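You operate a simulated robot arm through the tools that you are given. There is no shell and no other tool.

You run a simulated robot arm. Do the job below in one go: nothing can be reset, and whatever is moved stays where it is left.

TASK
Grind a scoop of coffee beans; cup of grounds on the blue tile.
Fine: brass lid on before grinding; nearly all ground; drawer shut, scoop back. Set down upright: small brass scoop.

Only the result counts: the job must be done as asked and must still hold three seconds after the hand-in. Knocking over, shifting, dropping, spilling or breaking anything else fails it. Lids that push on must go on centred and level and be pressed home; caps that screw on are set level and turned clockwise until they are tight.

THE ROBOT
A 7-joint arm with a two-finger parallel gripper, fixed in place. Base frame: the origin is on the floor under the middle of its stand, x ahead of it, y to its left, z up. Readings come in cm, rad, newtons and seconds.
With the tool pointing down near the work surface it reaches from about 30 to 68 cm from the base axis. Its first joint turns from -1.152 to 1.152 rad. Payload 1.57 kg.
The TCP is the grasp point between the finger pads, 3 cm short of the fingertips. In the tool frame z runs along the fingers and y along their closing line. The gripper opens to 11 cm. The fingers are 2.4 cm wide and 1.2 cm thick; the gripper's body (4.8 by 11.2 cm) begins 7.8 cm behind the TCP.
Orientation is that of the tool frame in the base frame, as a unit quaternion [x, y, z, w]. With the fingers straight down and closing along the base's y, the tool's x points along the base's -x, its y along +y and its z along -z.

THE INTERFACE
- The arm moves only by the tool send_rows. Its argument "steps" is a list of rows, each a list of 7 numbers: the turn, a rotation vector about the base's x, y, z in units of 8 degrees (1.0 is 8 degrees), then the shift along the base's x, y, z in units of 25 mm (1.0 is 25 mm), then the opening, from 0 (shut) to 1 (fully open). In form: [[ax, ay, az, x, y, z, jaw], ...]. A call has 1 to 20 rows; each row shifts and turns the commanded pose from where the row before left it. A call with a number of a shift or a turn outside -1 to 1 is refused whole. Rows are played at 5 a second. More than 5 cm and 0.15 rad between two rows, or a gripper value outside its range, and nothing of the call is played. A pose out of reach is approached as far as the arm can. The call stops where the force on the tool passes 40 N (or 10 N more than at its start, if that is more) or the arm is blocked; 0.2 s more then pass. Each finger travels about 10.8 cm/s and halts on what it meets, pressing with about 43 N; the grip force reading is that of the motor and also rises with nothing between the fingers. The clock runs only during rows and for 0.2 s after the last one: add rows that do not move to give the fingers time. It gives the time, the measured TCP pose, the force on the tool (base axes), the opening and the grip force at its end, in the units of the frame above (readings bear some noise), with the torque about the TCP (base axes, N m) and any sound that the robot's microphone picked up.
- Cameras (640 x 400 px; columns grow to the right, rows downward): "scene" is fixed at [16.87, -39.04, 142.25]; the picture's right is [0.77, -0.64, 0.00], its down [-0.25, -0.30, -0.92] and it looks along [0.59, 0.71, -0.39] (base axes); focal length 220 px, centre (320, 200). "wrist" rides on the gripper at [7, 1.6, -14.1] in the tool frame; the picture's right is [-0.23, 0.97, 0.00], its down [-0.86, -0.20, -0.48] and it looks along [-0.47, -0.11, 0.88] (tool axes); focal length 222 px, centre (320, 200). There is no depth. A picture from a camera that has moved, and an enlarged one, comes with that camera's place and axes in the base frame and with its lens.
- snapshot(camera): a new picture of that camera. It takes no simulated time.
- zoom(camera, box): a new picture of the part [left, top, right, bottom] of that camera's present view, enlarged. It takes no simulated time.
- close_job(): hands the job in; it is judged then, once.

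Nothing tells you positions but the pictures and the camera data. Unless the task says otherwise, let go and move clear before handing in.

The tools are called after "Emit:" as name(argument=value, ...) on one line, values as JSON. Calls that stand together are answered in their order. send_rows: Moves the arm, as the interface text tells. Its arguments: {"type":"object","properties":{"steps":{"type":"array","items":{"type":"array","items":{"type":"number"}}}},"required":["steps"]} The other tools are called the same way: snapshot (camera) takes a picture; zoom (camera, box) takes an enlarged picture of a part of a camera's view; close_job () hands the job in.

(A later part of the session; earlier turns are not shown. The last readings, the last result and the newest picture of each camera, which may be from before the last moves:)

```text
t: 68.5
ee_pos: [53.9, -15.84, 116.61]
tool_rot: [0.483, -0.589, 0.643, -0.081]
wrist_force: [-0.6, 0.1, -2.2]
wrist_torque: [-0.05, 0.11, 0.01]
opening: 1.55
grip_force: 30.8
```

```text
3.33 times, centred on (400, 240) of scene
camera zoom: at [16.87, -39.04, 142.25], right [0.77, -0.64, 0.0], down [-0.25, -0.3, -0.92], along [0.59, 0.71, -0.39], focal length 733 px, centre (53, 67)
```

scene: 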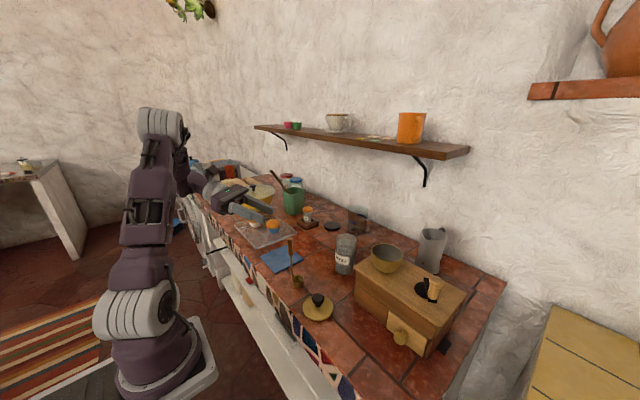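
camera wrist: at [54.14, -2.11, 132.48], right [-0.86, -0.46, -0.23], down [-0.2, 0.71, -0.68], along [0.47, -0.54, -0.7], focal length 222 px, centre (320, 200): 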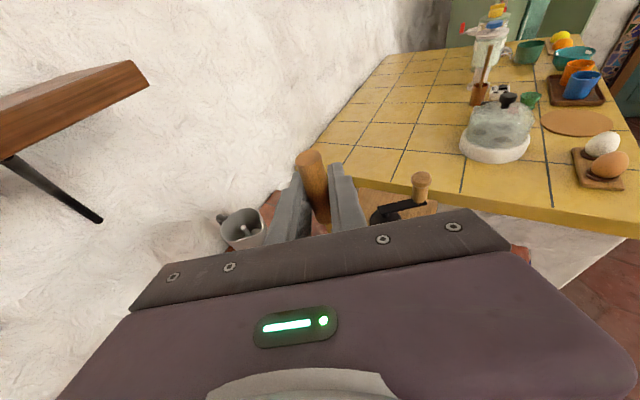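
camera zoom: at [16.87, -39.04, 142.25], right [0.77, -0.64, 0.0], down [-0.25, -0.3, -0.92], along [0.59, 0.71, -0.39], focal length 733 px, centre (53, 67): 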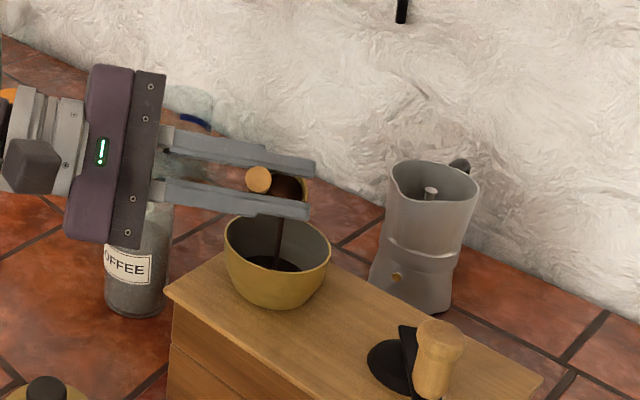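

Emit:
send_rows(steps=[[0.2665, -0.423, 0, -0.16, -0.09, -0.278, 0.05], [0.2665, -0.423, 0, -0.16, -0.09, -0.278, 0.05], [0.2665, -0.423, 0, -0.126, -0.07, -0.302, 0.05], [0.2665, -0.423, 0, -0.126, -0.07, -0.302, 0.05], [0.2665, -0.423, 0, -0.114, -0.065, -0.306, 0.05], [0.2665, -0.423, 0, -0.114, -0.065, -0.306, 0.05], [0, 0, 0, 0, 0, 0, 0.05]])

Emit:
zoom(camera="scene", box=[320, 180, 480, 300])

```text
t: 70.0
ee_pos: [54.01, -16.78, 110.86]
tool_rot: [0.388, -0.636, 0.636, -0.2]
wrist_force: [-0.2, -1.3, -2.3]
wrist_torque: [-0.07, 0.13, 0.03]
opening: 1.53
grip_force: 31.3
out of reach, approached as far as the arm can: row 2, 3, 4, 6
```

```text
3.33 times, centred on (400, 240) of scene
camera zoom: at [16.88, -39.04, 142.25], right [0.77, -0.64, 0.0], down [-0.25, -0.3, -0.92], along [0.59, 0.71, -0.39], focal length 733 px, centre (53, 67)
```

zoom: 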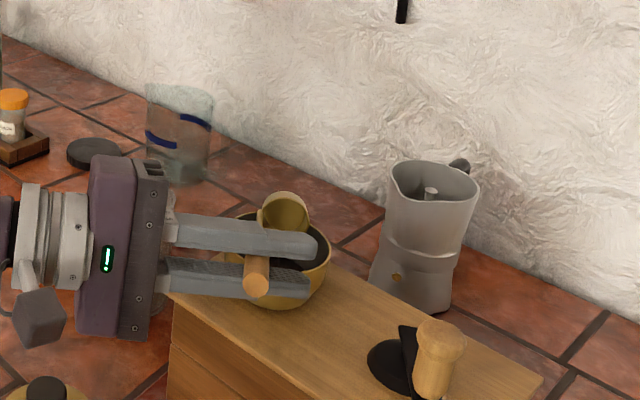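

Emit:
zoom(camera="scene", box=[360, 210, 430, 270])

Emit:
zoom(camera="scene", box=[320, 200, 500, 370])

Emit:
snapshot(camera="wrist")

```text
6.67 times, centred on (395, 240) of scene
camera zoom: at [16.88, -39.04, 142.25], right [0.77, -0.64, 0.0], down [-0.25, -0.3, -0.92], along [0.59, 0.71, -0.39], focal length 1466 px, centre (-180, -67)
```

zoom: 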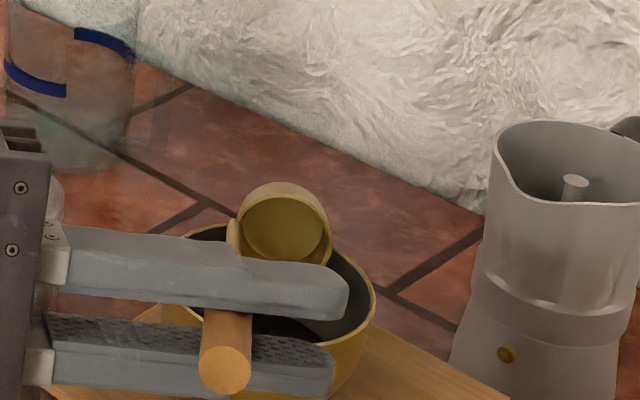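

```text
2.35 times, centred on (410, 285) of scene
camera zoom: at [16.88, -39.04, 142.25], right [0.77, -0.64, 0.0], down [-0.25, -0.3, -0.92], along [0.59, 0.71, -0.39], focal length 517 px, centre (108, 0)
```

zoom: 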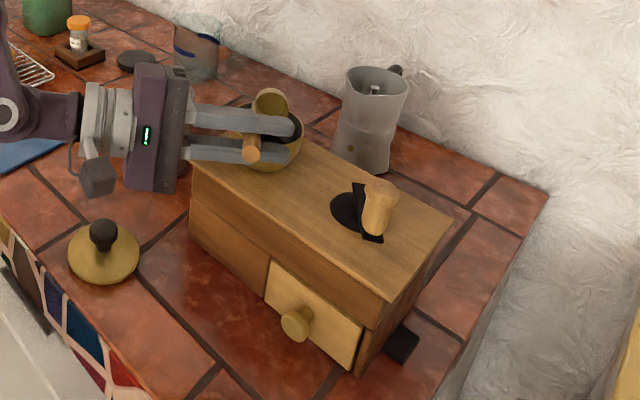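

```text
taken
camera wrist: at [38.71, -12.99, 112.49], right [-0.09, 0.06, -0.99], down [0.22, 0.98, 0.04], along [0.97, -0.21, -0.1], focal length 222 px, centre (320, 200)
```

wrist: 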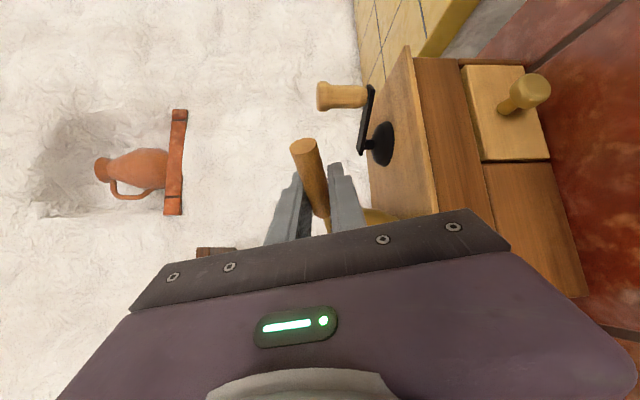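

The cup looks nearly empty at about 75° tilt, but the arm met a reach limit. I'll raise slightly and try rotating further about the same axis so the last beans fall in.

Emit:
send_rows(steps=[[0, 0, 0, 0, 0, 0.4, 0.05], [0.2665, -0.423, 0, 0, 0, -0.1, 0.05], [0.2665, -0.423, 0, 0, 0, -0.1, 0.05], [0.2665, -0.423, 0, 0, 0, -0.1, 0.05], [0.2665, -0.423, 0, 0, 0, -0.1, 0.05], [0, 0, 0, 0, 0, 0, 0.05]])

Emit:
zoom(camera="scene", box=[340, 190, 440, 290])

```text
t: 71.5
ee_pos: [54.34, -16.93, 110.98]
tool_rot: [-0.295, 0.653, -0.629, 0.302]
wrist_force: [0.5, -0.6, -1.2]
wrist_torque: [-0.09, 0.12, 0.03]
opening: 1.5
grip_force: 31.7
out of reach, approached as far as the arm can: row 4
```

```text
4.00 times, centred on (390, 240) of scene
camera zoom: at [16.87, -39.04, 142.25], right [0.77, -0.64, 0.0], down [-0.25, -0.3, -0.92], along [0.59, 0.71, -0.39], focal length 880 px, centre (40, 40)
```

zoom: 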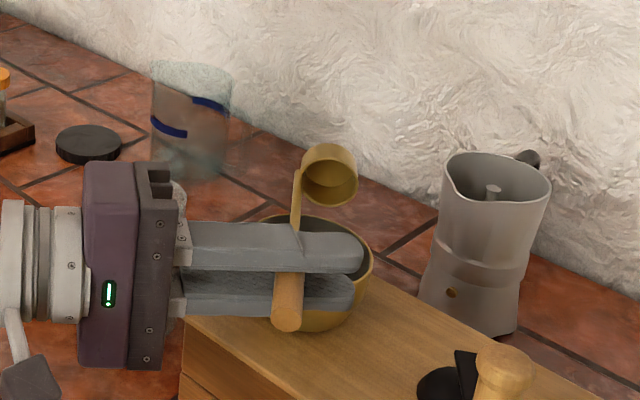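

Emit:
zoom(camera="scene", box=[380, 215, 420, 265])

```text
8.00 times, centred on (400, 240) of scene
camera zoom: at [16.87, -39.04, 142.25], right [0.77, -0.64, 0.0], down [-0.25, -0.3, -0.92], along [0.59, 0.71, -0.39], focal length 1759 px, centre (-320, -120)
```

zoom: 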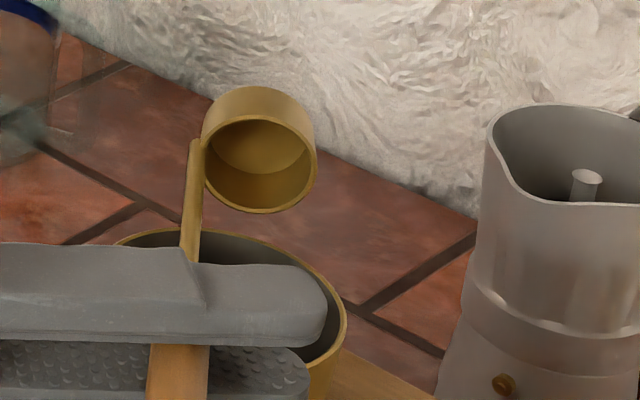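

The cup is clean and empty. I'll raise it well clear and rotate it back upright.

Emit:
send_rows(steps=[[0, 0, 0, 0, 0, 0.9, 0.05], [0, 0, 0, 0, 0, 0.9, 0.05], [0, 0, 0, 0, 0, 0.9, 0.05], [0, 0, 0, 0, 0, 0.9, 0.05], [0, 0, 0, 0, 0, 0.9, 0.05], [0, 0, 0, 0, 0, 0, 0.05]])

Emit:
send_rows(steps=[[-0.547, 0.837, 0, 0, 0, 0, 0.05], [-0.547, 0.837, 0, 0, 0, 0, 0.05], [-0.547, 0.837, 0, 0, 0, 0, 0.05], [-0.547, 0.837, 0, 0, 0, 0, 0.05], [-0.547, 0.837, 0, 0, 0, 0, 0.05], [-0.547, 0.837, 0, 0, 0, 0, 0.05], [-0.547, 0.837, 0, 0, 0, 0, 0.05], [-0.547, 0.837, 0, 0, 0, 0, 0.05], [-0.547, 0.837, 0, 0, 0, 0, 0.05], [-0.547, 0.837, 0, 0, 0, 0, 0.05], [-0.547, 0.837, 0, 0, 0, 0, 0.05], [0, 0, 0, 0, 0, 0, 0.05]])

Emit:
snapshot(camera="scene")

Emit:
zoom(camera="scene", box=[330, 220, 450, 310])

```text
t: 72.8
ee_pos: [54.31, -16.9, 122.25]
tool_rot: [-0.295, 0.652, -0.629, 0.302]
wrist_force: [0.3, 0.2, -2.7]
wrist_torque: [-0.06, 0.12, -0.01]
opening: 1.52
grip_force: 30.8
```

```text
t: 75.5
ee_pos: [54.22, -16.79, 122.21]
tool_rot: [0.693, -0.405, 0.529, 0.275]
wrist_force: [-0.1, 0.7, -1.1]
wrist_torque: [0.04, -0.03, -0.06]
opening: 1.52
grip_force: 31.0
```

```text
taken
```

scene: 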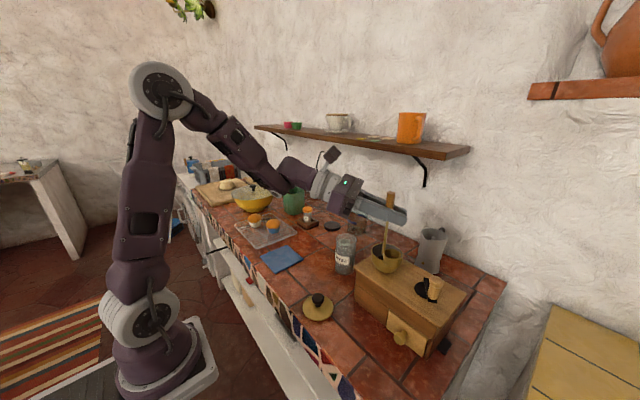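

```text
4.44 times, centred on (390, 265) of scene
camera zoom: at [16.87, -39.04, 142.25], right [0.77, -0.64, 0.0], down [-0.25, -0.3, -0.92], along [0.59, 0.71, -0.39], focal length 977 px, centre (9, -89)
```

zoom: 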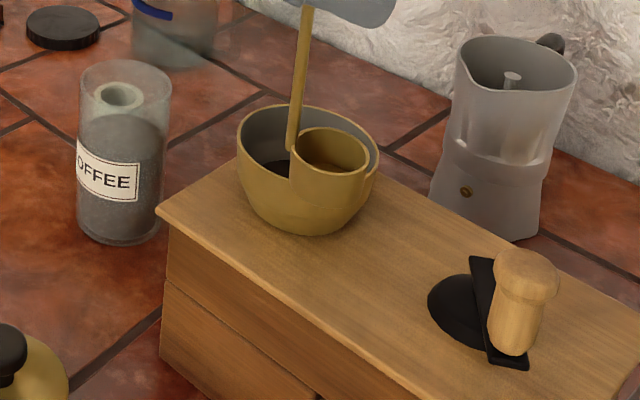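

Emit:
send_rows(steps=[[-0.186, 0.28, 0, -0.2, 0.6, 0, 0.05], [0, 0, 0, -0.33, 0.9, 0, 0.05], [0, 0, 0, -0.33, 0.9, 0, 0.05], [0, 0, 0, -0.33, 0.9, 0, 0.05], [0, 0, 0, -0.33, 0.9, 0, 0.05], [0, 0, 0, -0.33, 0.9, 0, 0.05], [0, 0, 0, -0.33, 0.9, 0, 0.05], [0, 0, 0, -0.33, 0.9, 0, 0.05], [0, 0, 0, -0.33, 0.9, 0, 0.05], [0, 0, 0, -0.33, 0.9, 0, 0.05], [0, 0, 0, -0.33, 0.9, 0, 0.05], [0, 0, 0, -0.13, 0.5, 0, 0.05], [0, 0, 0, 0, 0, -0.8, 0.05], [0, 0, 0, 0, 0, -0.9, 0.05], [0, 0, 0, 0, 0, -0.9, 0.05], [0, 0, 0, 0, 0, -0.9, 0.05], [0, 0, 0, 0, 0, -0.9, 0.05], [0, 0, 0, 0, 0, -0.9, 0.05], [0, 0, 0, 0, 0, -0.8, 0.05], [0, 0, 0, 0, 0, 0, 0.05]])

Emit:
zoom(camera="scene", box=[240, 210, 360, 320])

Emit:
snapshot(camera="wrist")

```text
t: 79.7
ee_pos: [45.21, 8.32, 106.78]
tool_rot: [0.699, -0.393, 0.521, 0.293]
wrist_force: [-0.3, 1.0, -1.4]
wrist_torque: [-0.01, -0.02, 0.0]
opening: 1.51
grip_force: 31.2
```

```text
3.64 times, centred on (300, 265) of scene
camera zoom: at [16.87, -39.04, 142.25], right [0.77, -0.64, 0.0], down [-0.25, -0.3, -0.92], along [0.59, 0.71, -0.39], focal length 800 px, centre (393, -36)
```

zoom: 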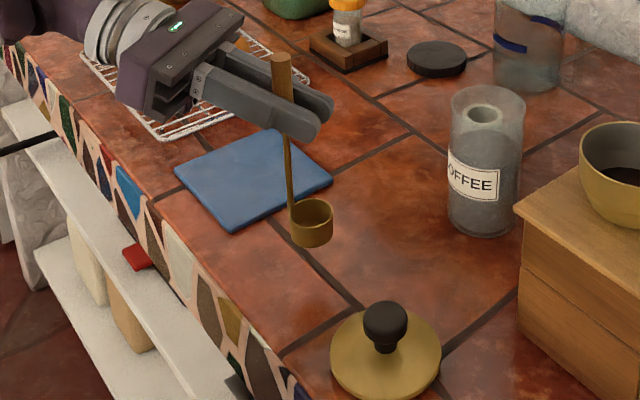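

```text
taken
camera wrist: at [37.94, 17.27, 117.6], right [-0.87, -0.45, -0.22], down [-0.2, 0.71, -0.68], along [0.46, -0.55, -0.7], focal length 222 px, centre (320, 200)
```

wrist: 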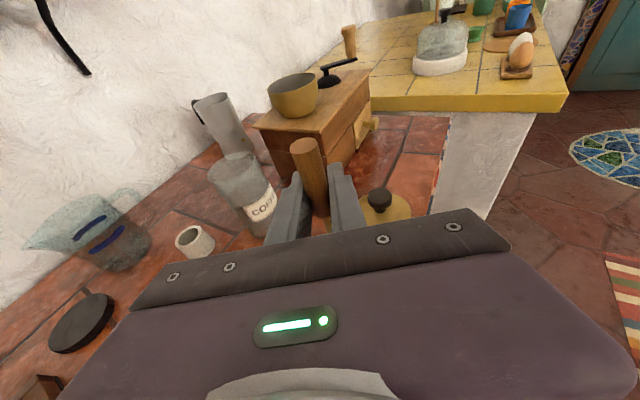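

Emit:
send_rows(steps=[[0, 0, 0, -0.04, 0.04, -0.4, 0.05], [0, 0, 0, 0, 0, -0.4, 0.05], [0, 0, 0, 0, 0, -0.25, 0.05], [0, 0, 0, 0, 0, -0.15, 0.05], [0, 0, 0, 0, 0, 0, 0.05]])

Emit:
zoom(camera="scene", box=[260, 230, 340, 310])

```text
t: 80.8
ee_pos: [45.08, 8.46, 103.88]
tool_rot: [0.699, -0.393, 0.521, 0.292]
wrist_force: [0.0, -0.7, -1.8]
wrist_torque: [0.08, 0.01, -0.02]
opening: 1.52
grip_force: 31.1
```

```text
5.00 times, centred on (300, 270) of scene
camera zoom: at [16.87, -39.04, 142.25], right [0.77, -0.64, 0.0], down [-0.25, -0.3, -0.92], along [0.59, 0.71, -0.39], focal length 1099 px, centre (420, -150)
```

zoom: 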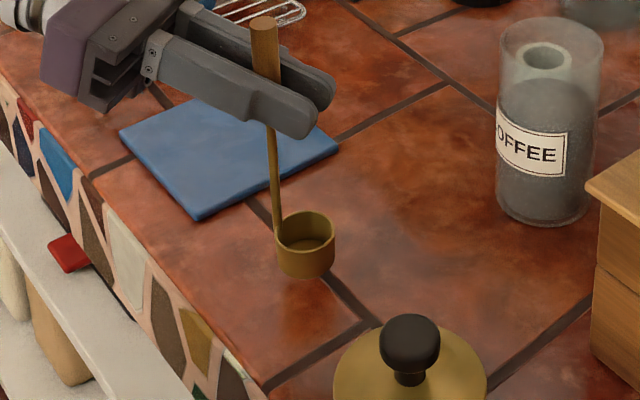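

Emit:
send_rows(steps=[[0, 0, 0, 0, 0, -0.06, 0.05], [0, 0, 0, 0, 0, -0.05, 0.05], [0, 0, 0, 0, 0, -0.04, 0.05], [0, 0, 0, 0, 0, 0, 0.05]])

```text
t: 81.8
ee_pos: [45.1, 8.42, 103.53]
tool_rot: [0.7, -0.393, 0.521, 0.292]
wrist_force: [1.1, 0.1, -1.3]
wrist_torque: [0.04, 0.0, 0.03]
opening: 1.5
grip_force: 30.9
```

Emit:
send_rows(steps=[[0, 0, 0, 0, 0, -0.04, 0.05], [0, 0, 0, 0, 0, 0, 0.05]])

Emit:
zoom(camera="scene", box=[260, 230, 340, 310])

```text
t: 82.5
ee_pos: [45.13, 8.47, 103.46]
tool_rot: [0.699, -0.394, 0.52, 0.293]
wrist_force: [0.7, -0.3, -1.0]
wrist_torque: [0.01, -0.02, -0.05]
opening: 1.5
grip_force: 31.5
```

```text
5.00 times, centred on (300, 270) of scene
camera zoom: at [16.87, -39.04, 142.25], right [0.77, -0.64, 0.0], down [-0.25, -0.3, -0.92], along [0.59, 0.71, -0.39], focal length 1099 px, centre (420, -150)
```

zoom: 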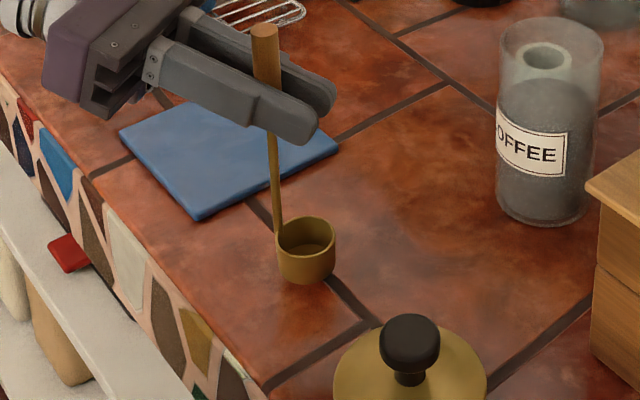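

Emit:
send_rows(steps=[[0, 0, 0, 0, 0, -0.04, 0.05], [0, 0, 0, 0, 0, 0, 0.05], [0, 0, 0, 0, 0, 0, 0.05]])

```text
t: 83.2
ee_pos: [45.09, 8.48, 103.25]
tool_rot: [0.699, -0.394, 0.52, 0.293]
wrist_force: [0.1, -0.8, -1.9]
wrist_torque: [0.03, 0.0, 0.03]
opening: 1.49
grip_force: 30.9
```

Emit:
send_rows(steps=[[0, 0, 0, 0, 0, -0.04, 0.05], [0, 0, 0, 0, 0, -0.04, 0.05], [0, 0, 0, 0, 0, 0, 0.05]])

Emit:
zoom(camera="scene", box=[260, 230, 340, 310])

```text
t: 84.0
ee_pos: [45.02, 8.45, 103.14]
tool_rot: [0.699, -0.393, 0.52, 0.293]
wrist_force: [0.5, -0.6, -2.3]
wrist_torque: [-0.01, -0.03, -0.04]
opening: 1.53
grip_force: 31.0
```

```text
5.00 times, centred on (300, 270) of scene
camera zoom: at [16.87, -39.04, 142.25], right [0.77, -0.64, 0.0], down [-0.25, -0.3, -0.92], along [0.59, 0.71, -0.39], focal length 1099 px, centre (420, -150)
```

zoom: 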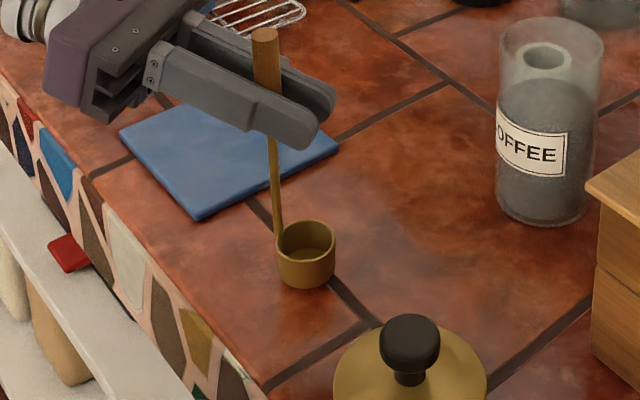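

Emit:
send_rows(steps=[[0, 0, 0, 0, 0, -0.04, 0.05], [0, 0, 0, 0, 0, 0, 0.05]])

Emit:
send_rows(steps=[[0, 0, 0, 0, 0, -0.04, 0.05], [0, 0, 0, 0, 0, 0, 0.05]])

```text
t: 84.7
ee_pos: [45.03, 8.49, 102.98]
tool_rot: [0.699, -0.393, 0.521, 0.292]
wrist_force: [0.4, 0.4, -1.1]
wrist_torque: [0.01, 0.02, -0.01]
opening: 1.54
grip_force: 30.7
```

```text
t: 85.2
ee_pos: [45.03, 8.48, 103.08]
tool_rot: [0.699, -0.393, 0.521, 0.292]
wrist_force: [0.1, 0.3, -1.9]
wrist_torque: [0.0, -0.02, 0.03]
opening: 1.51
grip_force: 30.6
```

Emit:
send_rows(steps=[[0, 0, 0, 0, 0, -0.05, 0.05], [0, 0, 0, 0, 0, 0, 0.05]])

Emit:
send_rows(steps=[[0, 0, 0, 0, 0, -0.05, 0.05], [0, 0, 0, 0, 0, 0, 0.05]])

Emit:
zoom(camera="scene", box=[260, 230, 340, 310])

```text
t: 85.8
ee_pos: [45.12, 8.45, 102.76]
tool_rot: [0.7, -0.392, 0.521, 0.292]
wrist_force: [-0.3, 0.2, -1.2]
wrist_torque: [-0.01, -0.02, -0.01]
opening: 1.51
grip_force: 31.3
```

```text
t: 86.5
ee_pos: [45.16, 8.39, 102.71]
tool_rot: [0.699, -0.393, 0.52, 0.292]
wrist_force: [-0.8, 0.2, -1.2]
wrist_torque: [0.04, 0.0, -0.01]
opening: 1.55
grip_force: 31.5
```

```text
5.00 times, centred on (300, 270) of scene
camera zoom: at [16.87, -39.04, 142.25], right [0.77, -0.64, 0.0], down [-0.25, -0.3, -0.92], along [0.59, 0.71, -0.39], focal length 1099 px, centre (420, -150)
```

zoom: 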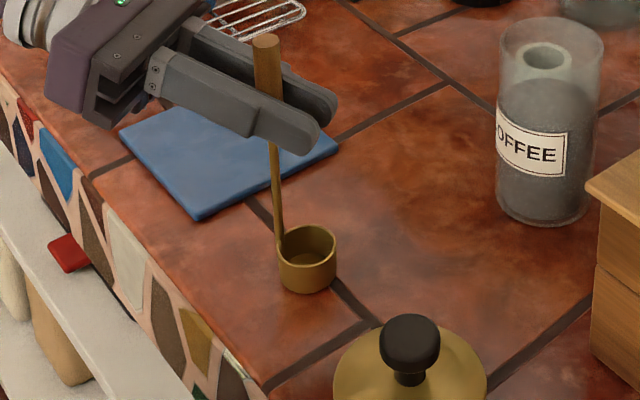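

Emit:
send_rows(steps=[[0, 0, 0, 0, 0, -0.05, 0.05], [0, 0, 0, 0, 0, 0, 0.05]])

Emit:
send_rows(steps=[[0, 0, 0, 0, 0, -0.05, 0.05], [0, 0, 0, 0, 0, 0, 0.05]])

Emit:
zoom(camera="scene", box=[280, 260, 320, 300])

Emit:
zoom(camera="wrist", box=[250, 100, 390, 240])

```text
t: 87.0
ee_pos: [45.13, 8.33, 102.58]
tool_rot: [0.699, -0.393, 0.521, 0.292]
wrist_force: [0.4, -0.3, -2.3]
wrist_torque: [0.03, 0.01, 0.01]
opening: 1.51
grip_force: 31.0
```

```text
t: 87.7
ee_pos: [44.95, 8.36, 102.63]
tool_rot: [0.699, -0.393, 0.521, 0.292]
wrist_force: [-0.5, 2.6, 8.4]
wrist_torque: [0.31, 0.14, -0.01]
opening: 1.5
grip_force: 30.7
```

```text
10.00 times, centred on (300, 280) of scene
camera zoom: at [16.86, -39.03, 142.26], right [0.77, -0.64, 0.0], down [-0.25, -0.3, -0.92], along [0.59, 0.71, -0.39], focal length 2199 px, centre (520, -600)
```

zoom: 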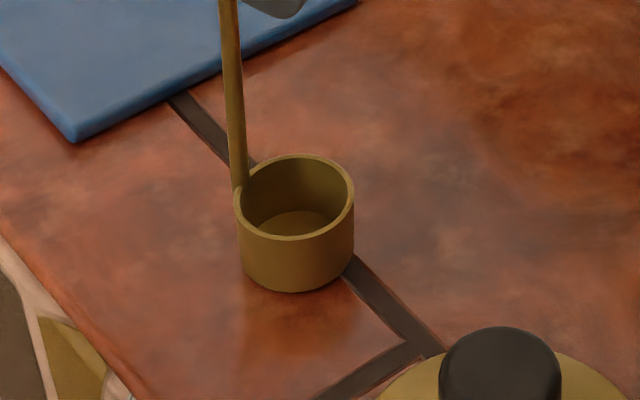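

```text
2.86 times, centred on (320, 170) of wrist
camera zoom: at [37.73, 17.4, 113.26], right [-0.87, -0.45, -0.22], down [-0.19, 0.7, -0.68], along [0.46, -0.55, -0.7], focal length 635 px, centre (320, 286)
```

zoom: 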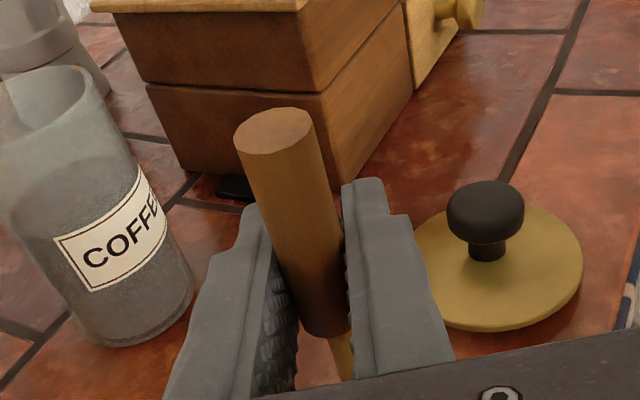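

It has touched down. I'll ease the pressure slightly and release gently.

Emit:
send_rows(steps=[[0, 0, 0, 0, 0, 0.03, 0.05], [0, 0, 0, 0, 0, 0, 0.15], [0, 0, 0, 0, 0, 0, 0.18], [0, 0, 0, 0, 0, 0, 0.25], [0, 0, 0, 0, 0, 0, 0.4], [0, 0, 0, 0, 0, 0, 0.4]])

Emit:
zoom(camera="scene", box=[260, 230, 340, 310])

Emit:
zoom(camera="wrist", box=[250, 100, 390, 240])

```text
t: 89.0
ee_pos: [45.05, 8.56, 102.56]
tool_rot: [0.7, -0.393, 0.52, 0.292]
wrist_force: [0.5, 0.4, 0.2]
wrist_torque: [-0.02, 0.01, 0.01]
opening: 4.43
grip_force: 0.0
```

```text
5.00 times, centred on (300, 270) of scene
camera zoom: at [16.87, -39.04, 142.25], right [0.77, -0.64, 0.0], down [-0.25, -0.3, -0.92], along [0.59, 0.71, -0.39], focal length 1099 px, centre (420, -150)
```

zoom: 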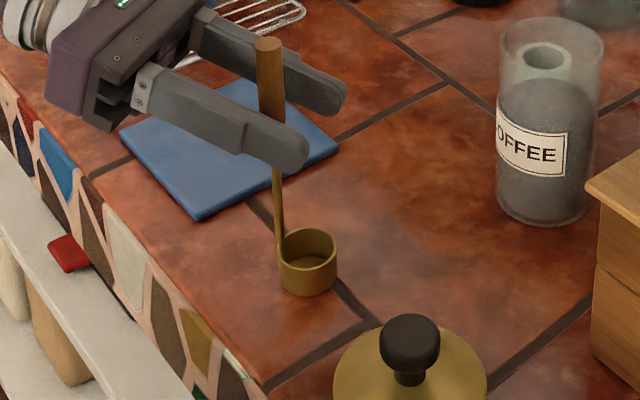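

```text
2.86 times, centred on (320, 170) of wrist
camera zoom: at [37.76, 17.41, 113.31], right [-0.87, -0.45, -0.22], down [-0.2, 0.71, -0.68], along [0.46, -0.55, -0.7], focal length 635 px, centre (320, 286)
```

zoom: 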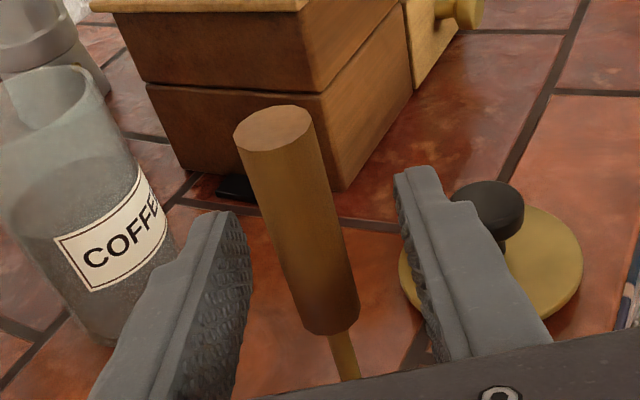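

The scoop stands upright back in its place. I'll retreat along the tool axis, rise, and reorient the tool pointing down.

Emit:
send_rows(steps=[[0, 0, 0, -0.4, 0.64, 0, 0.4], [0, 0, 0, -0.5, 0.8, 0, 0.4], [0, 0, 0, -0.5, 0.8, 0, 0.4], [0, 0, 0, -0.5, 0.8, 0, 0.4], [0.846, 0.533, 0, 0, 0, 1, 0.5], [0.846, 0.533, 0, 0, 0, 1, 0.5], [0.846, 0.533, 0, 0, 0, 1, 0.5], [0.846, 0.533, 0, 0, 0, 1, 0.5], [0.846, 0.533, 0, 0, 0, 1, 0.5], [0.846, 0.533, 0, 0, 0, 1, 0.5], [0.846, 0.533, 0, 0.5, 0, 0.3, 0.5], [0.846, 0.533, 0, 0.5, 0, 0, 0.5], [0.846, 0.533, 0, 0.5, 0, 0, 0.5], [0.13, 0.08, 0, 0.5, 0, 0, 0.5]])

Emit:
zoom(camera="scene", box=[200, 180, 360, 320])

```text
t: 92.0
ee_pos: [45.34, 16.25, 118.24]
tool_rot: [0.874, -0.486, -0.003, 0.006]
wrist_force: [-0.5, -0.3, -0.5]
wrist_torque: [-0.01, 0.03, 0.02]
opening: 5.5
grip_force: 0.1
```

```text
2.86 times, centred on (280, 250) of scene
camera zoom: at [16.87, -39.04, 142.25], right [0.77, -0.64, 0.0], down [-0.25, -0.3, -0.92], along [0.59, 0.71, -0.39], focal length 628 px, centre (434, 57)
```

zoom: 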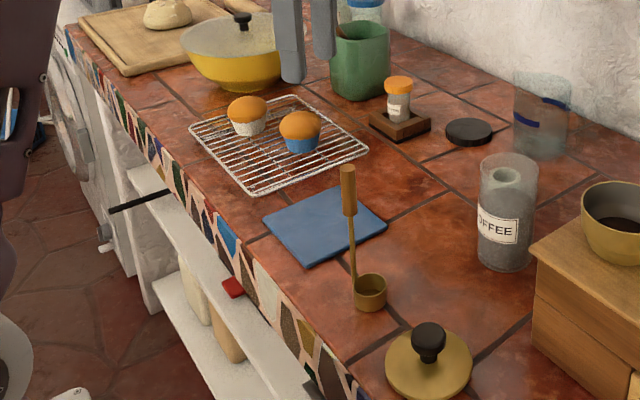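

Emit:
send_rows(steps=[[0, 0, -1, 0.434, -0.787, 0, 1], [0, 0, -1, 0.434, -0.787, 0, 1], [0, 0, -1, 0.434, -0.787, 0, 1], [0, 0, -1, 0.434, -0.787, 0, 1], [0, 0, -1, 0.434, -0.787, 0, 1], [0, 0, -1, 0.434, -0.787, 0, 1], [0, 0, -1, 0.434, -0.787, 0, 1], [0, 0, -1, 0.434, -0.787, 0, 1], [0, 0, -1, 0.434, -0.787, 0, 1], [0, 0, -1, 0.434, -0.787, 0, 1], [0, 0, -1, 0.434, -0.787, 0, 1], [0, 0, -1, 0.434, -0.787, 0, 1], [0, 0, -1, 0.434, -0.787, 0, 1], [0, 0, -1, 0.434, -0.787, 0, 1], [0, 0, -1, 0.434, -0.787, 0, 1], [0, 0, -0.22, 0, 0, 0, 1], [0, 0, 0, 0, 0, 0, 1]])

Emit:
snapshot(camera="wrist")

Emit:
zoom(camera="wrist", box=[240, 90, 400, 220])

```text
t: 95.7
ee_pos: [58.7, -10.23, 118.78]
tool_rot: [-0.061, 0.998, 0.012, -0.014]
wrist_force: [-0.4, -0.2, 0.2]
wrist_torque: [-0.01, 0.01, 0.02]
opening: 10.98
grip_force: 0.0
out of reach, approached as far as the arm can: row 14, 15
```

```text
taken
camera wrist: at [52.02, -9.75, 133.03], right [0.11, 0.99, 0.02], down [0.89, -0.1, 0.45], along [0.45, -0.03, -0.89], focal length 222 px, centre (320, 200)
```

wrist: 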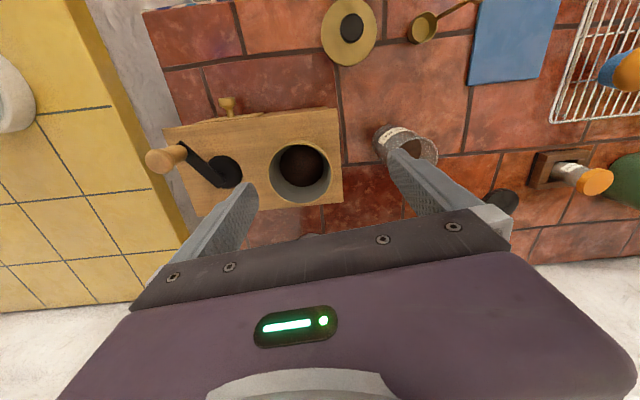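

```text
3.08 times, centred on (320, 155) of wrist
camera zoom: at [52.02, -9.75, 133.03], right [0.11, 0.99, 0.02], down [0.89, -0.1, 0.45], along [0.45, -0.03, -0.89], focal length 684 px, centre (320, 338)
```

zoom: 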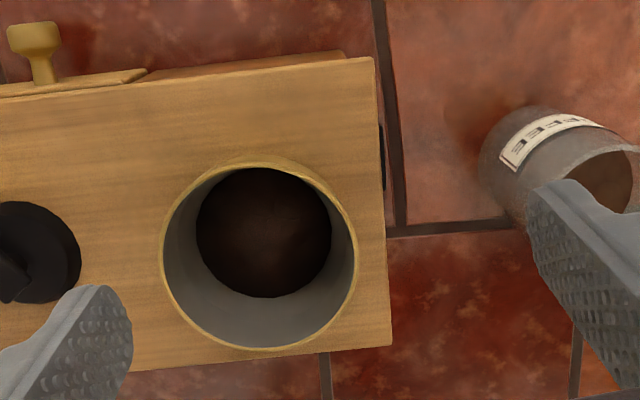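

The beans are in the hopper. Tool-down reach over the hopper is marginal, so I'll use a 16° forward tilt for both gripping and placing the lid. I'll move above the lid in that attitude first.

Emit:
send_rows(steps=[[-0.16, -0.21, -0.875, -0.6, 0.3, 0, 0.6], [0, -1, 0, -0.7, 0.3, 0, 0.6], [0, -1, 0, -0.7, 0.3, 0, 0.6], [0, 0, 0, -0.7, 0.3, -0.2, 0.6], [0, 0, 0, -0.7, 0.3, -0.4, 0.6], [0, 0, 0, -0.7, 0.3, -0.6, 0.6], [0, 0, 0, -0.7, 0.3, -0.8, 0.6], [0, 0, 0, -0.7, 0.3, -0.9, 0.6], [0, 0, 0, 0, 0, -0.9, 0.6], [0, 0, 0, 0, 0, -0.9, 0.6], [0, 0, 0, 0, 0, 0, 0.6]])

Emit:
snapshot(camera="wrist")

Emit:
zoom(camera="scene", box=[240, 210, 400, 350])

```text
t: 98.0
ee_pos: [44.81, -4.21, 106.94]
tool_rot: [-0.002, 0.99, 0.0, 0.14]
wrist_force: [-0.6, -0.1, 0.9]
wrist_torque: [0.02, 0.0, 0.03]
opening: 6.61
grip_force: 0.1
```

```text
taken
camera wrist: at [34.3, -2.69, 118.6], right [0.22, 0.97, 0.06], down [0.69, -0.2, 0.7], along [0.69, -0.11, -0.71], focal length 222 px, centre (320, 200)
```

wrist: 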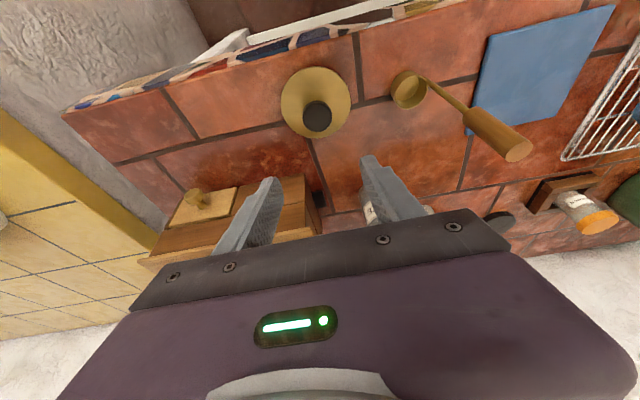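

```text
2.86 times, centred on (320, 280) of scene
camera zoom: at [16.87, -39.04, 142.25], right [0.77, -0.64, 0.0], down [-0.25, -0.3, -0.92], along [0.59, 0.71, -0.39], focal length 628 px, centre (320, -29)
```

zoom: 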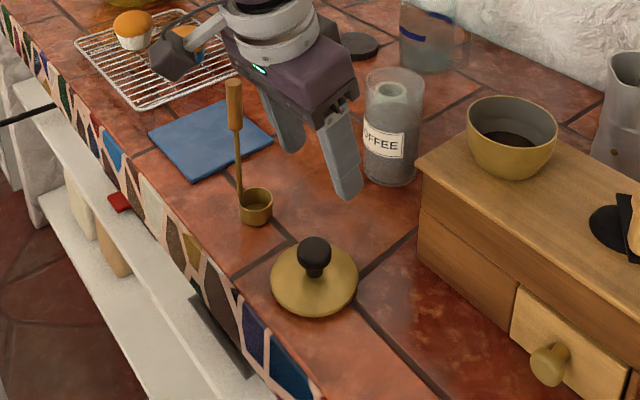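

Emit:
zoom(camera="wrist", box=[265, 50, 385, 150])

Emit:
zoom(camera="scene", box=[295, 280, 345, 330])

```text
4.00 times, centred on (325, 100) of wrist
camera zoom: at [34.3, -2.69, 118.6], right [0.22, 0.97, 0.06], down [0.69, -0.2, 0.7], along [0.69, -0.11, -0.71], focal length 888 px, centre (300, 600)
```

zoom: 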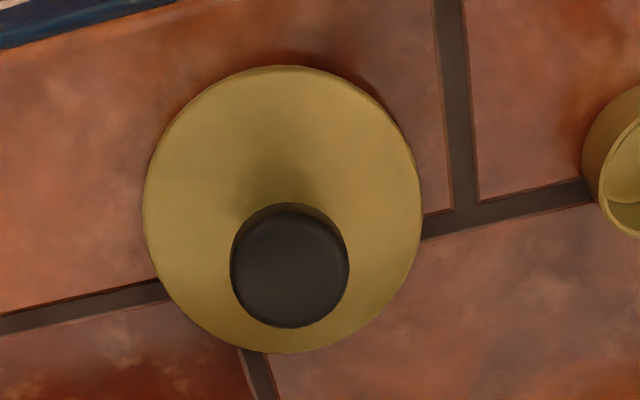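

```text
8.00 times, centred on (320, 305) of scene
camera zoom: at [16.87, -39.04, 142.25], right [0.77, -0.64, 0.0], down [-0.25, -0.3, -0.92], along [0.59, 0.71, -0.39], focal length 1759 px, centre (320, -640)
```

zoom: 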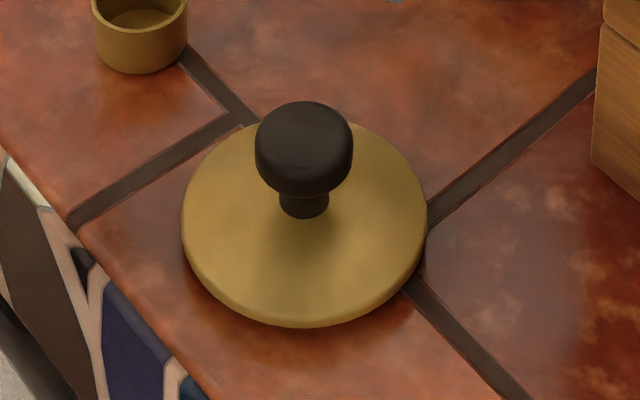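

The lid centre is about (45.0, −3.8) and its knob top about z 94. I'll descend to straddle the knob.

Emit:
send_rows(steps=[[0, 0, 0, -0.06, 0.16, -0.9, 0.6], [0, 0, 0, 0, 0, -0.9, 0.6], [0, 0, 0, 0, 0, -0.9, 0.6], [0, 0, 0, 0, 0, -0.9, 0.6], [0, 0, 0, 0, 0, -0.7, 0.6], [0, 0, 0, 0, 0, -0.3, 0.6], [0, 0, 0, 0, 0, 0, 0.6]])

Emit:
snapshot(camera="wrist")

Emit:
zoom(camera="scene", box=[270, 250, 370, 340])

```text
t: 99.7
ee_pos: [44.76, -3.82, 95.35]
tool_rot: [-0.001, 0.99, -0.001, 0.14]
wrist_force: [0.3, -0.5, 0.1]
wrist_torque: [0.0, -0.01, 0.03]
opening: 6.58
grip_force: 0.1
```

```text
taken
camera wrist: at [34.2, -2.23, 107.03], right [0.22, 0.97, 0.06], down [0.69, -0.2, 0.7], along [0.69, -0.11, -0.71], focal length 222 px, centre (320, 200)
```

wrist: 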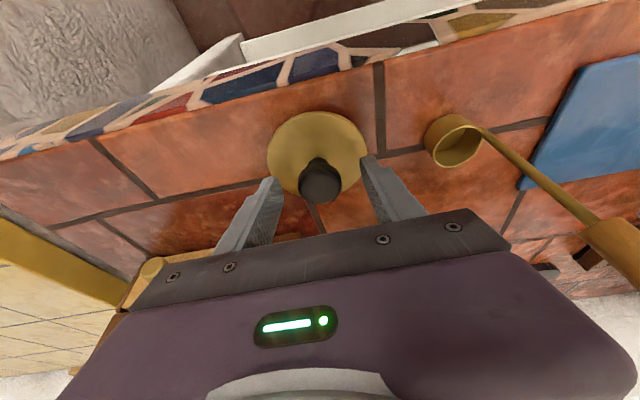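

```text
4.44 times, centred on (320, 295) of scene
camera zoom: at [16.87, -39.04, 142.25], right [0.77, -0.64, 0.0], down [-0.25, -0.3, -0.92], along [0.59, 0.71, -0.39], focal length 977 px, centre (320, -222)
```

zoom: 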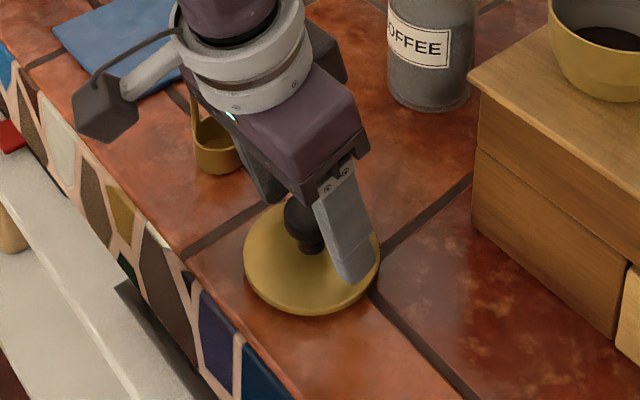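

Emit:
zoom(camera="wrist", box=[240, 100, 400, 230])

```text
3.08 times, centred on (320, 165) of wrist
camera zoom: at [34.2, -2.23, 107.03], right [0.22, 0.97, 0.06], down [0.69, -0.2, 0.7], along [0.69, -0.11, -0.71], focal length 684 px, centre (320, 308)
```

zoom: 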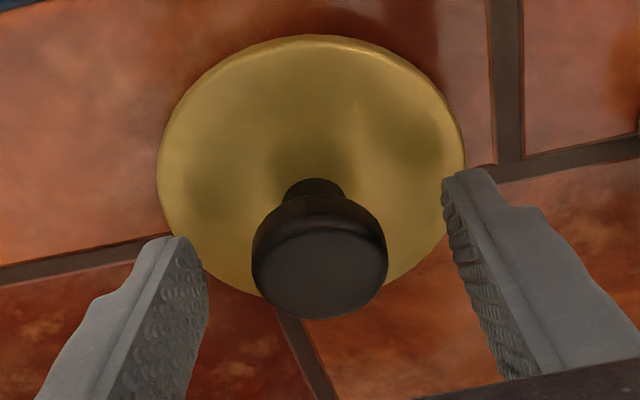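

Emit:
send_rows(steps=[[0, 0, 0, 0.05, -0.02, -0.3, 0.6], [0, 0, 0, 0, 0, 0, 0.6]])

Emit:
zoom(camera="scene", box=[290, 270, 350, 330])

```text
t: 100.2
ee_pos: [44.91, -3.81, 94.66]
tool_rot: [-0.002, 0.99, -0.001, 0.141]
wrist_force: [0.0, 0.7, 0.1]
wrist_torque: [0.0, 0.0, -0.01]
opening: 6.58
grip_force: 0.0
```

```text
6.67 times, centred on (320, 300) of scene
camera zoom: at [16.87, -39.04, 142.25], right [0.77, -0.64, 0.0], down [-0.25, -0.3, -0.92], along [0.59, 0.71, -0.39], focal length 1466 px, centre (320, -467)
```

zoom: 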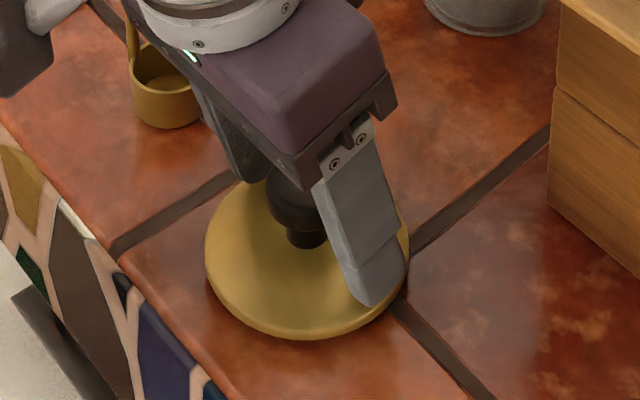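

Emit:
zoom(camera="wrist", box=[240, 90, 400, 230])

```text
2.86 times, centred on (320, 160) of wrist
camera zoom: at [34.33, -2.24, 106.28], right [0.22, 0.97, 0.06], down [0.69, -0.2, 0.7], along [0.69, -0.11, -0.71], focal length 635 px, centre (320, 314)
```

zoom: 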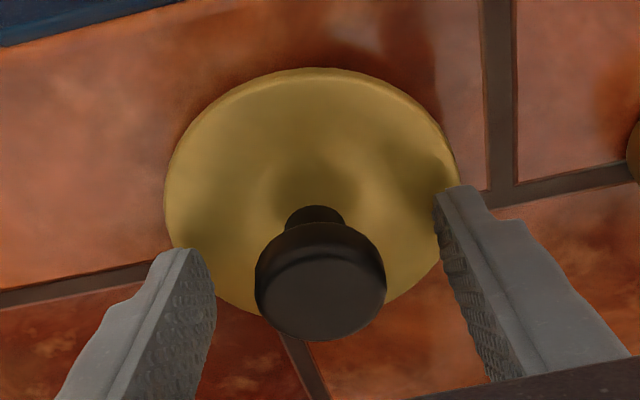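

Emit:
send_rows(steps=[[0, 0, 0, 0, 0, 0, 0.2], [0, 0, 0, 0, 0, 0, 0.2], [0, 0, 0, 0, 0, 0, 0.2]])

Emit:
zoom(camera="wrist", box=[240, 90, 400, 230])

```text
t: 101.0
ee_pos: [44.89, -3.84, 94.63]
tool_rot: [-0.002, 0.99, -0.001, 0.14]
wrist_force: [0.0, -0.5, -0.4]
wrist_torque: [0.0, 0.01, 0.0]
opening: 3.26
grip_force: 41.1
```

```text
2.86 times, centred on (320, 160) of wrist
camera zoom: at [34.33, -2.24, 106.29], right [0.22, 0.97, 0.06], down [0.69, -0.2, 0.7], along [0.69, -0.11, -0.71], focal length 635 px, centre (320, 314)
```

zoom: 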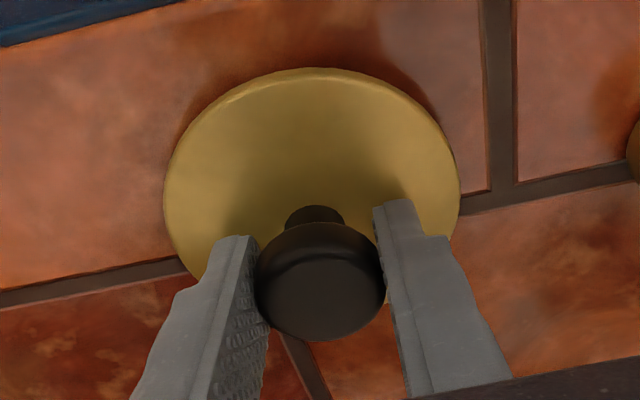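

The lid knob is gripped with no side force; the lid centre is about 0.3 cm ahead of the TCP. I'll lift it straight up and carry it over to hover above the hopper.

Emit:
send_rows(steps=[[0, 0, 0, 0, 0, 0.4, 0.2], [0, 0, 0, 0, 0, 0.8, 0.2], [0, 0, 0, 0, 0, 0.9, 0.2], [0, 0, 0, 0, 0, 0.9, 0.2], [0, 0, 0, 0, 0, 0.9, 0.2], [0, 0, 0, 0, 0, 0.9, 0.2], [0, 0, 0, 0, 0, 0.9, 0.2], [0, 0, 0, 0, 0, 0.9, 0.2], [0, 0, 0, 0, 0, 0.9, 0.2], [0, 0, 0, 0, 0, 0.9, 0.2], [0, 0, 0, 0.82, -0.463, 0.1, 0.2], [0, 0, 0, 0.82, -0.463, 0, 0.2], [0, 0, 0, 0.82, -0.463, 0, 0.2], [0, 0, 0, 0.82, -0.463, 0, 0.2], [0, 0, 0, 0.82, -0.463, 0, 0.2], [0, 0, 0, 0.82, -0.463, 0, 0.2], [0, 0, 0, 0.82, -0.463, 0, 0.2], [0, 0, 0, 0.82, -0.463, 0, 0.2], [0, 0, 0, 0, 0, 0, 0.2]])

Emit:
snapshot(camera="wrist")

Emit:
zoom(camera="scene", box=[340, 200, 460, 300])

```text
t: 105.0
ee_pos: [61.19, -13.04, 115.89]
tool_rot: [-0.002, 0.99, 0.0, 0.14]
wrist_force: [0.8, 0.1, 0.3]
wrist_torque: [0.02, -0.03, -0.01]
opening: 3.22
grip_force: 40.1
```

```text
taken
camera wrist: at [50.66, -11.39, 127.6], right [0.22, 0.97, 0.06], down [0.69, -0.2, 0.7], along [0.69, -0.11, -0.71], focal length 222 px, centre (320, 200)
```

wrist: 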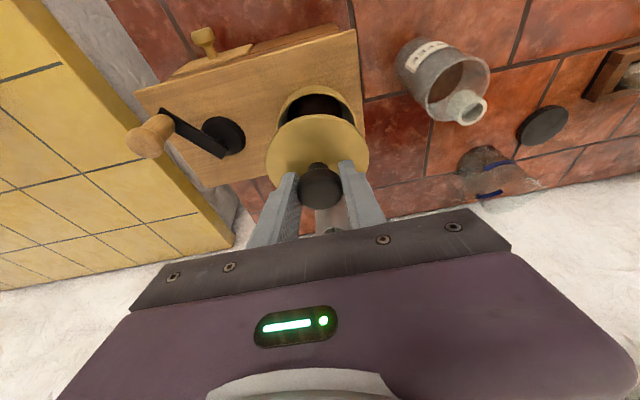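

```text
4.00 times, centred on (400, 250) of scene
camera zoom: at [16.87, -39.04, 142.25], right [0.77, -0.64, 0.0], down [-0.25, -0.3, -0.92], along [0.59, 0.71, -0.39], focal length 880 px, centre (0, 0)
```

zoom: 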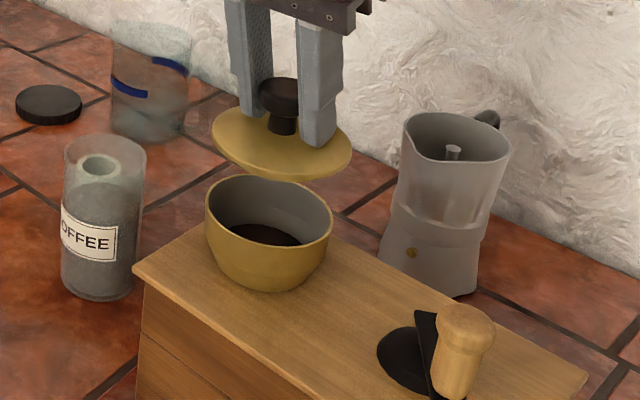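

Emit:
zoom(camera="scene", box=[385, 220, 435, 275])

Emit:
zoom(camera="wrist", box=[240, 70, 400, 210])

```text
7.27 times, centred on (410, 248) of scene
camera zoom: at [16.87, -39.04, 142.25], right [0.77, -0.64, 0.0], down [-0.25, -0.3, -0.92], along [0.59, 0.71, -0.39], focal length 1599 px, centre (-334, -146)
```

zoom: 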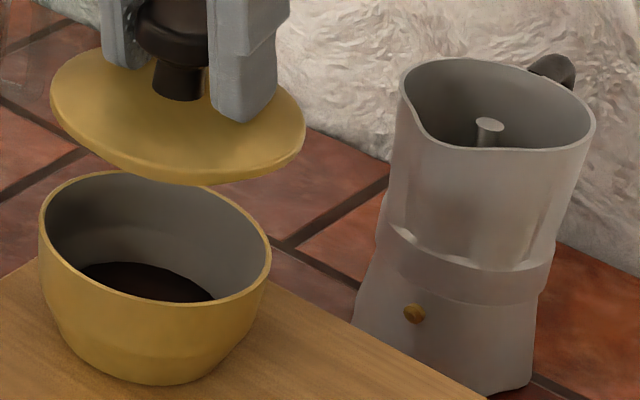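

```text
2.86 times, centred on (320, 140) of wrist
camera zoom: at [50.66, -11.39, 127.6], right [0.22, 0.97, 0.06], down [0.69, -0.2, 0.7], along [0.69, -0.11, -0.71], focal length 635 px, centre (320, 371)
```

zoom: 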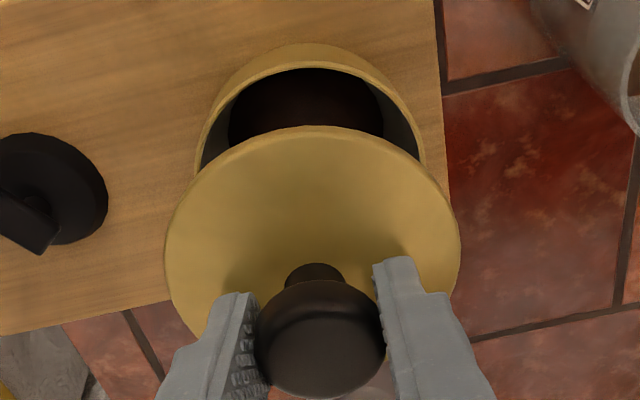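

The lid hovers level above the bowl; comparing edges in both cameras shows it should shift about +0.2 cm in y. I'll correct that and lower to just above the rim for a finer check.

Emit:
send_rows(steps=[[0, 0, 0, -0.02, 0.08, -0.4, 0.2], [0, 0, 0, 0, 0, -0.5, 0.2], [0, 0, 0, 0, 0, -0.5, 0.2], [0, 0, 0, 0, 0, -0.2, 0.2], [0, 0, 0, 0, 0, 0, 0.2]])

Emit:
zoom(camera="scene", box=[380, 230, 430, 285])

Emit:
zoom(camera="wrist", box=[240, 80, 400, 220])

```text
t: 106.2
ee_pos: [61.31, -12.91, 111.87]
tool_rot: [-0.002, 0.99, -0.001, 0.14]
wrist_force: [-0.2, -0.4, -0.4]
wrist_torque: [-0.02, 0.02, 0.04]
opening: 3.25
grip_force: 41.1
```

```text
7.27 times, centred on (405, 258) of scene
camera zoom: at [16.87, -39.04, 142.25], right [0.77, -0.64, 0.0], down [-0.25, -0.3, -0.92], along [0.59, 0.71, -0.39], focal length 1599 px, centre (-298, -218)
```

zoom: 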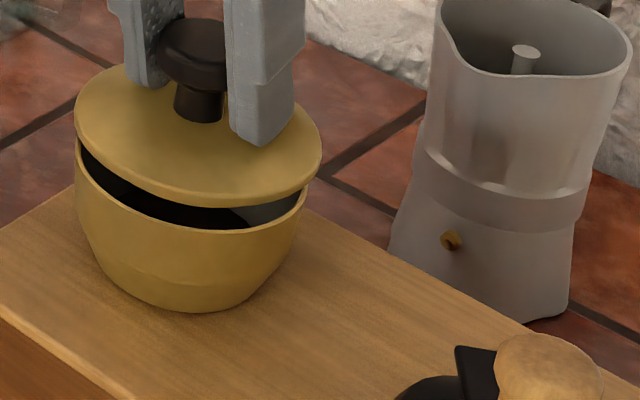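

```text
2.86 times, centred on (320, 150) of wrist
camera zoom: at [50.73, -11.25, 123.61], right [0.22, 0.97, 0.06], down [0.69, -0.2, 0.7], along [0.69, -0.11, -0.71], focal length 635 px, centre (320, 343)
```

zoom: 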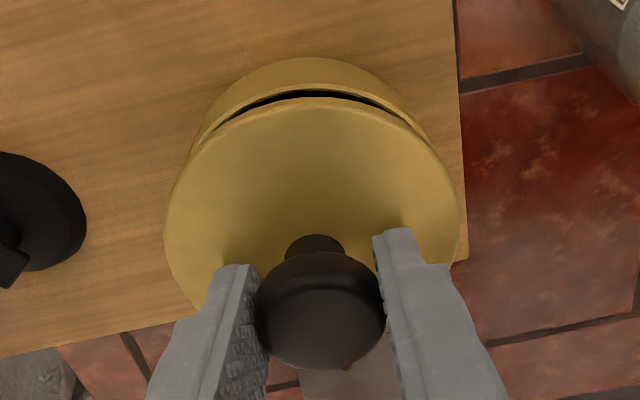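

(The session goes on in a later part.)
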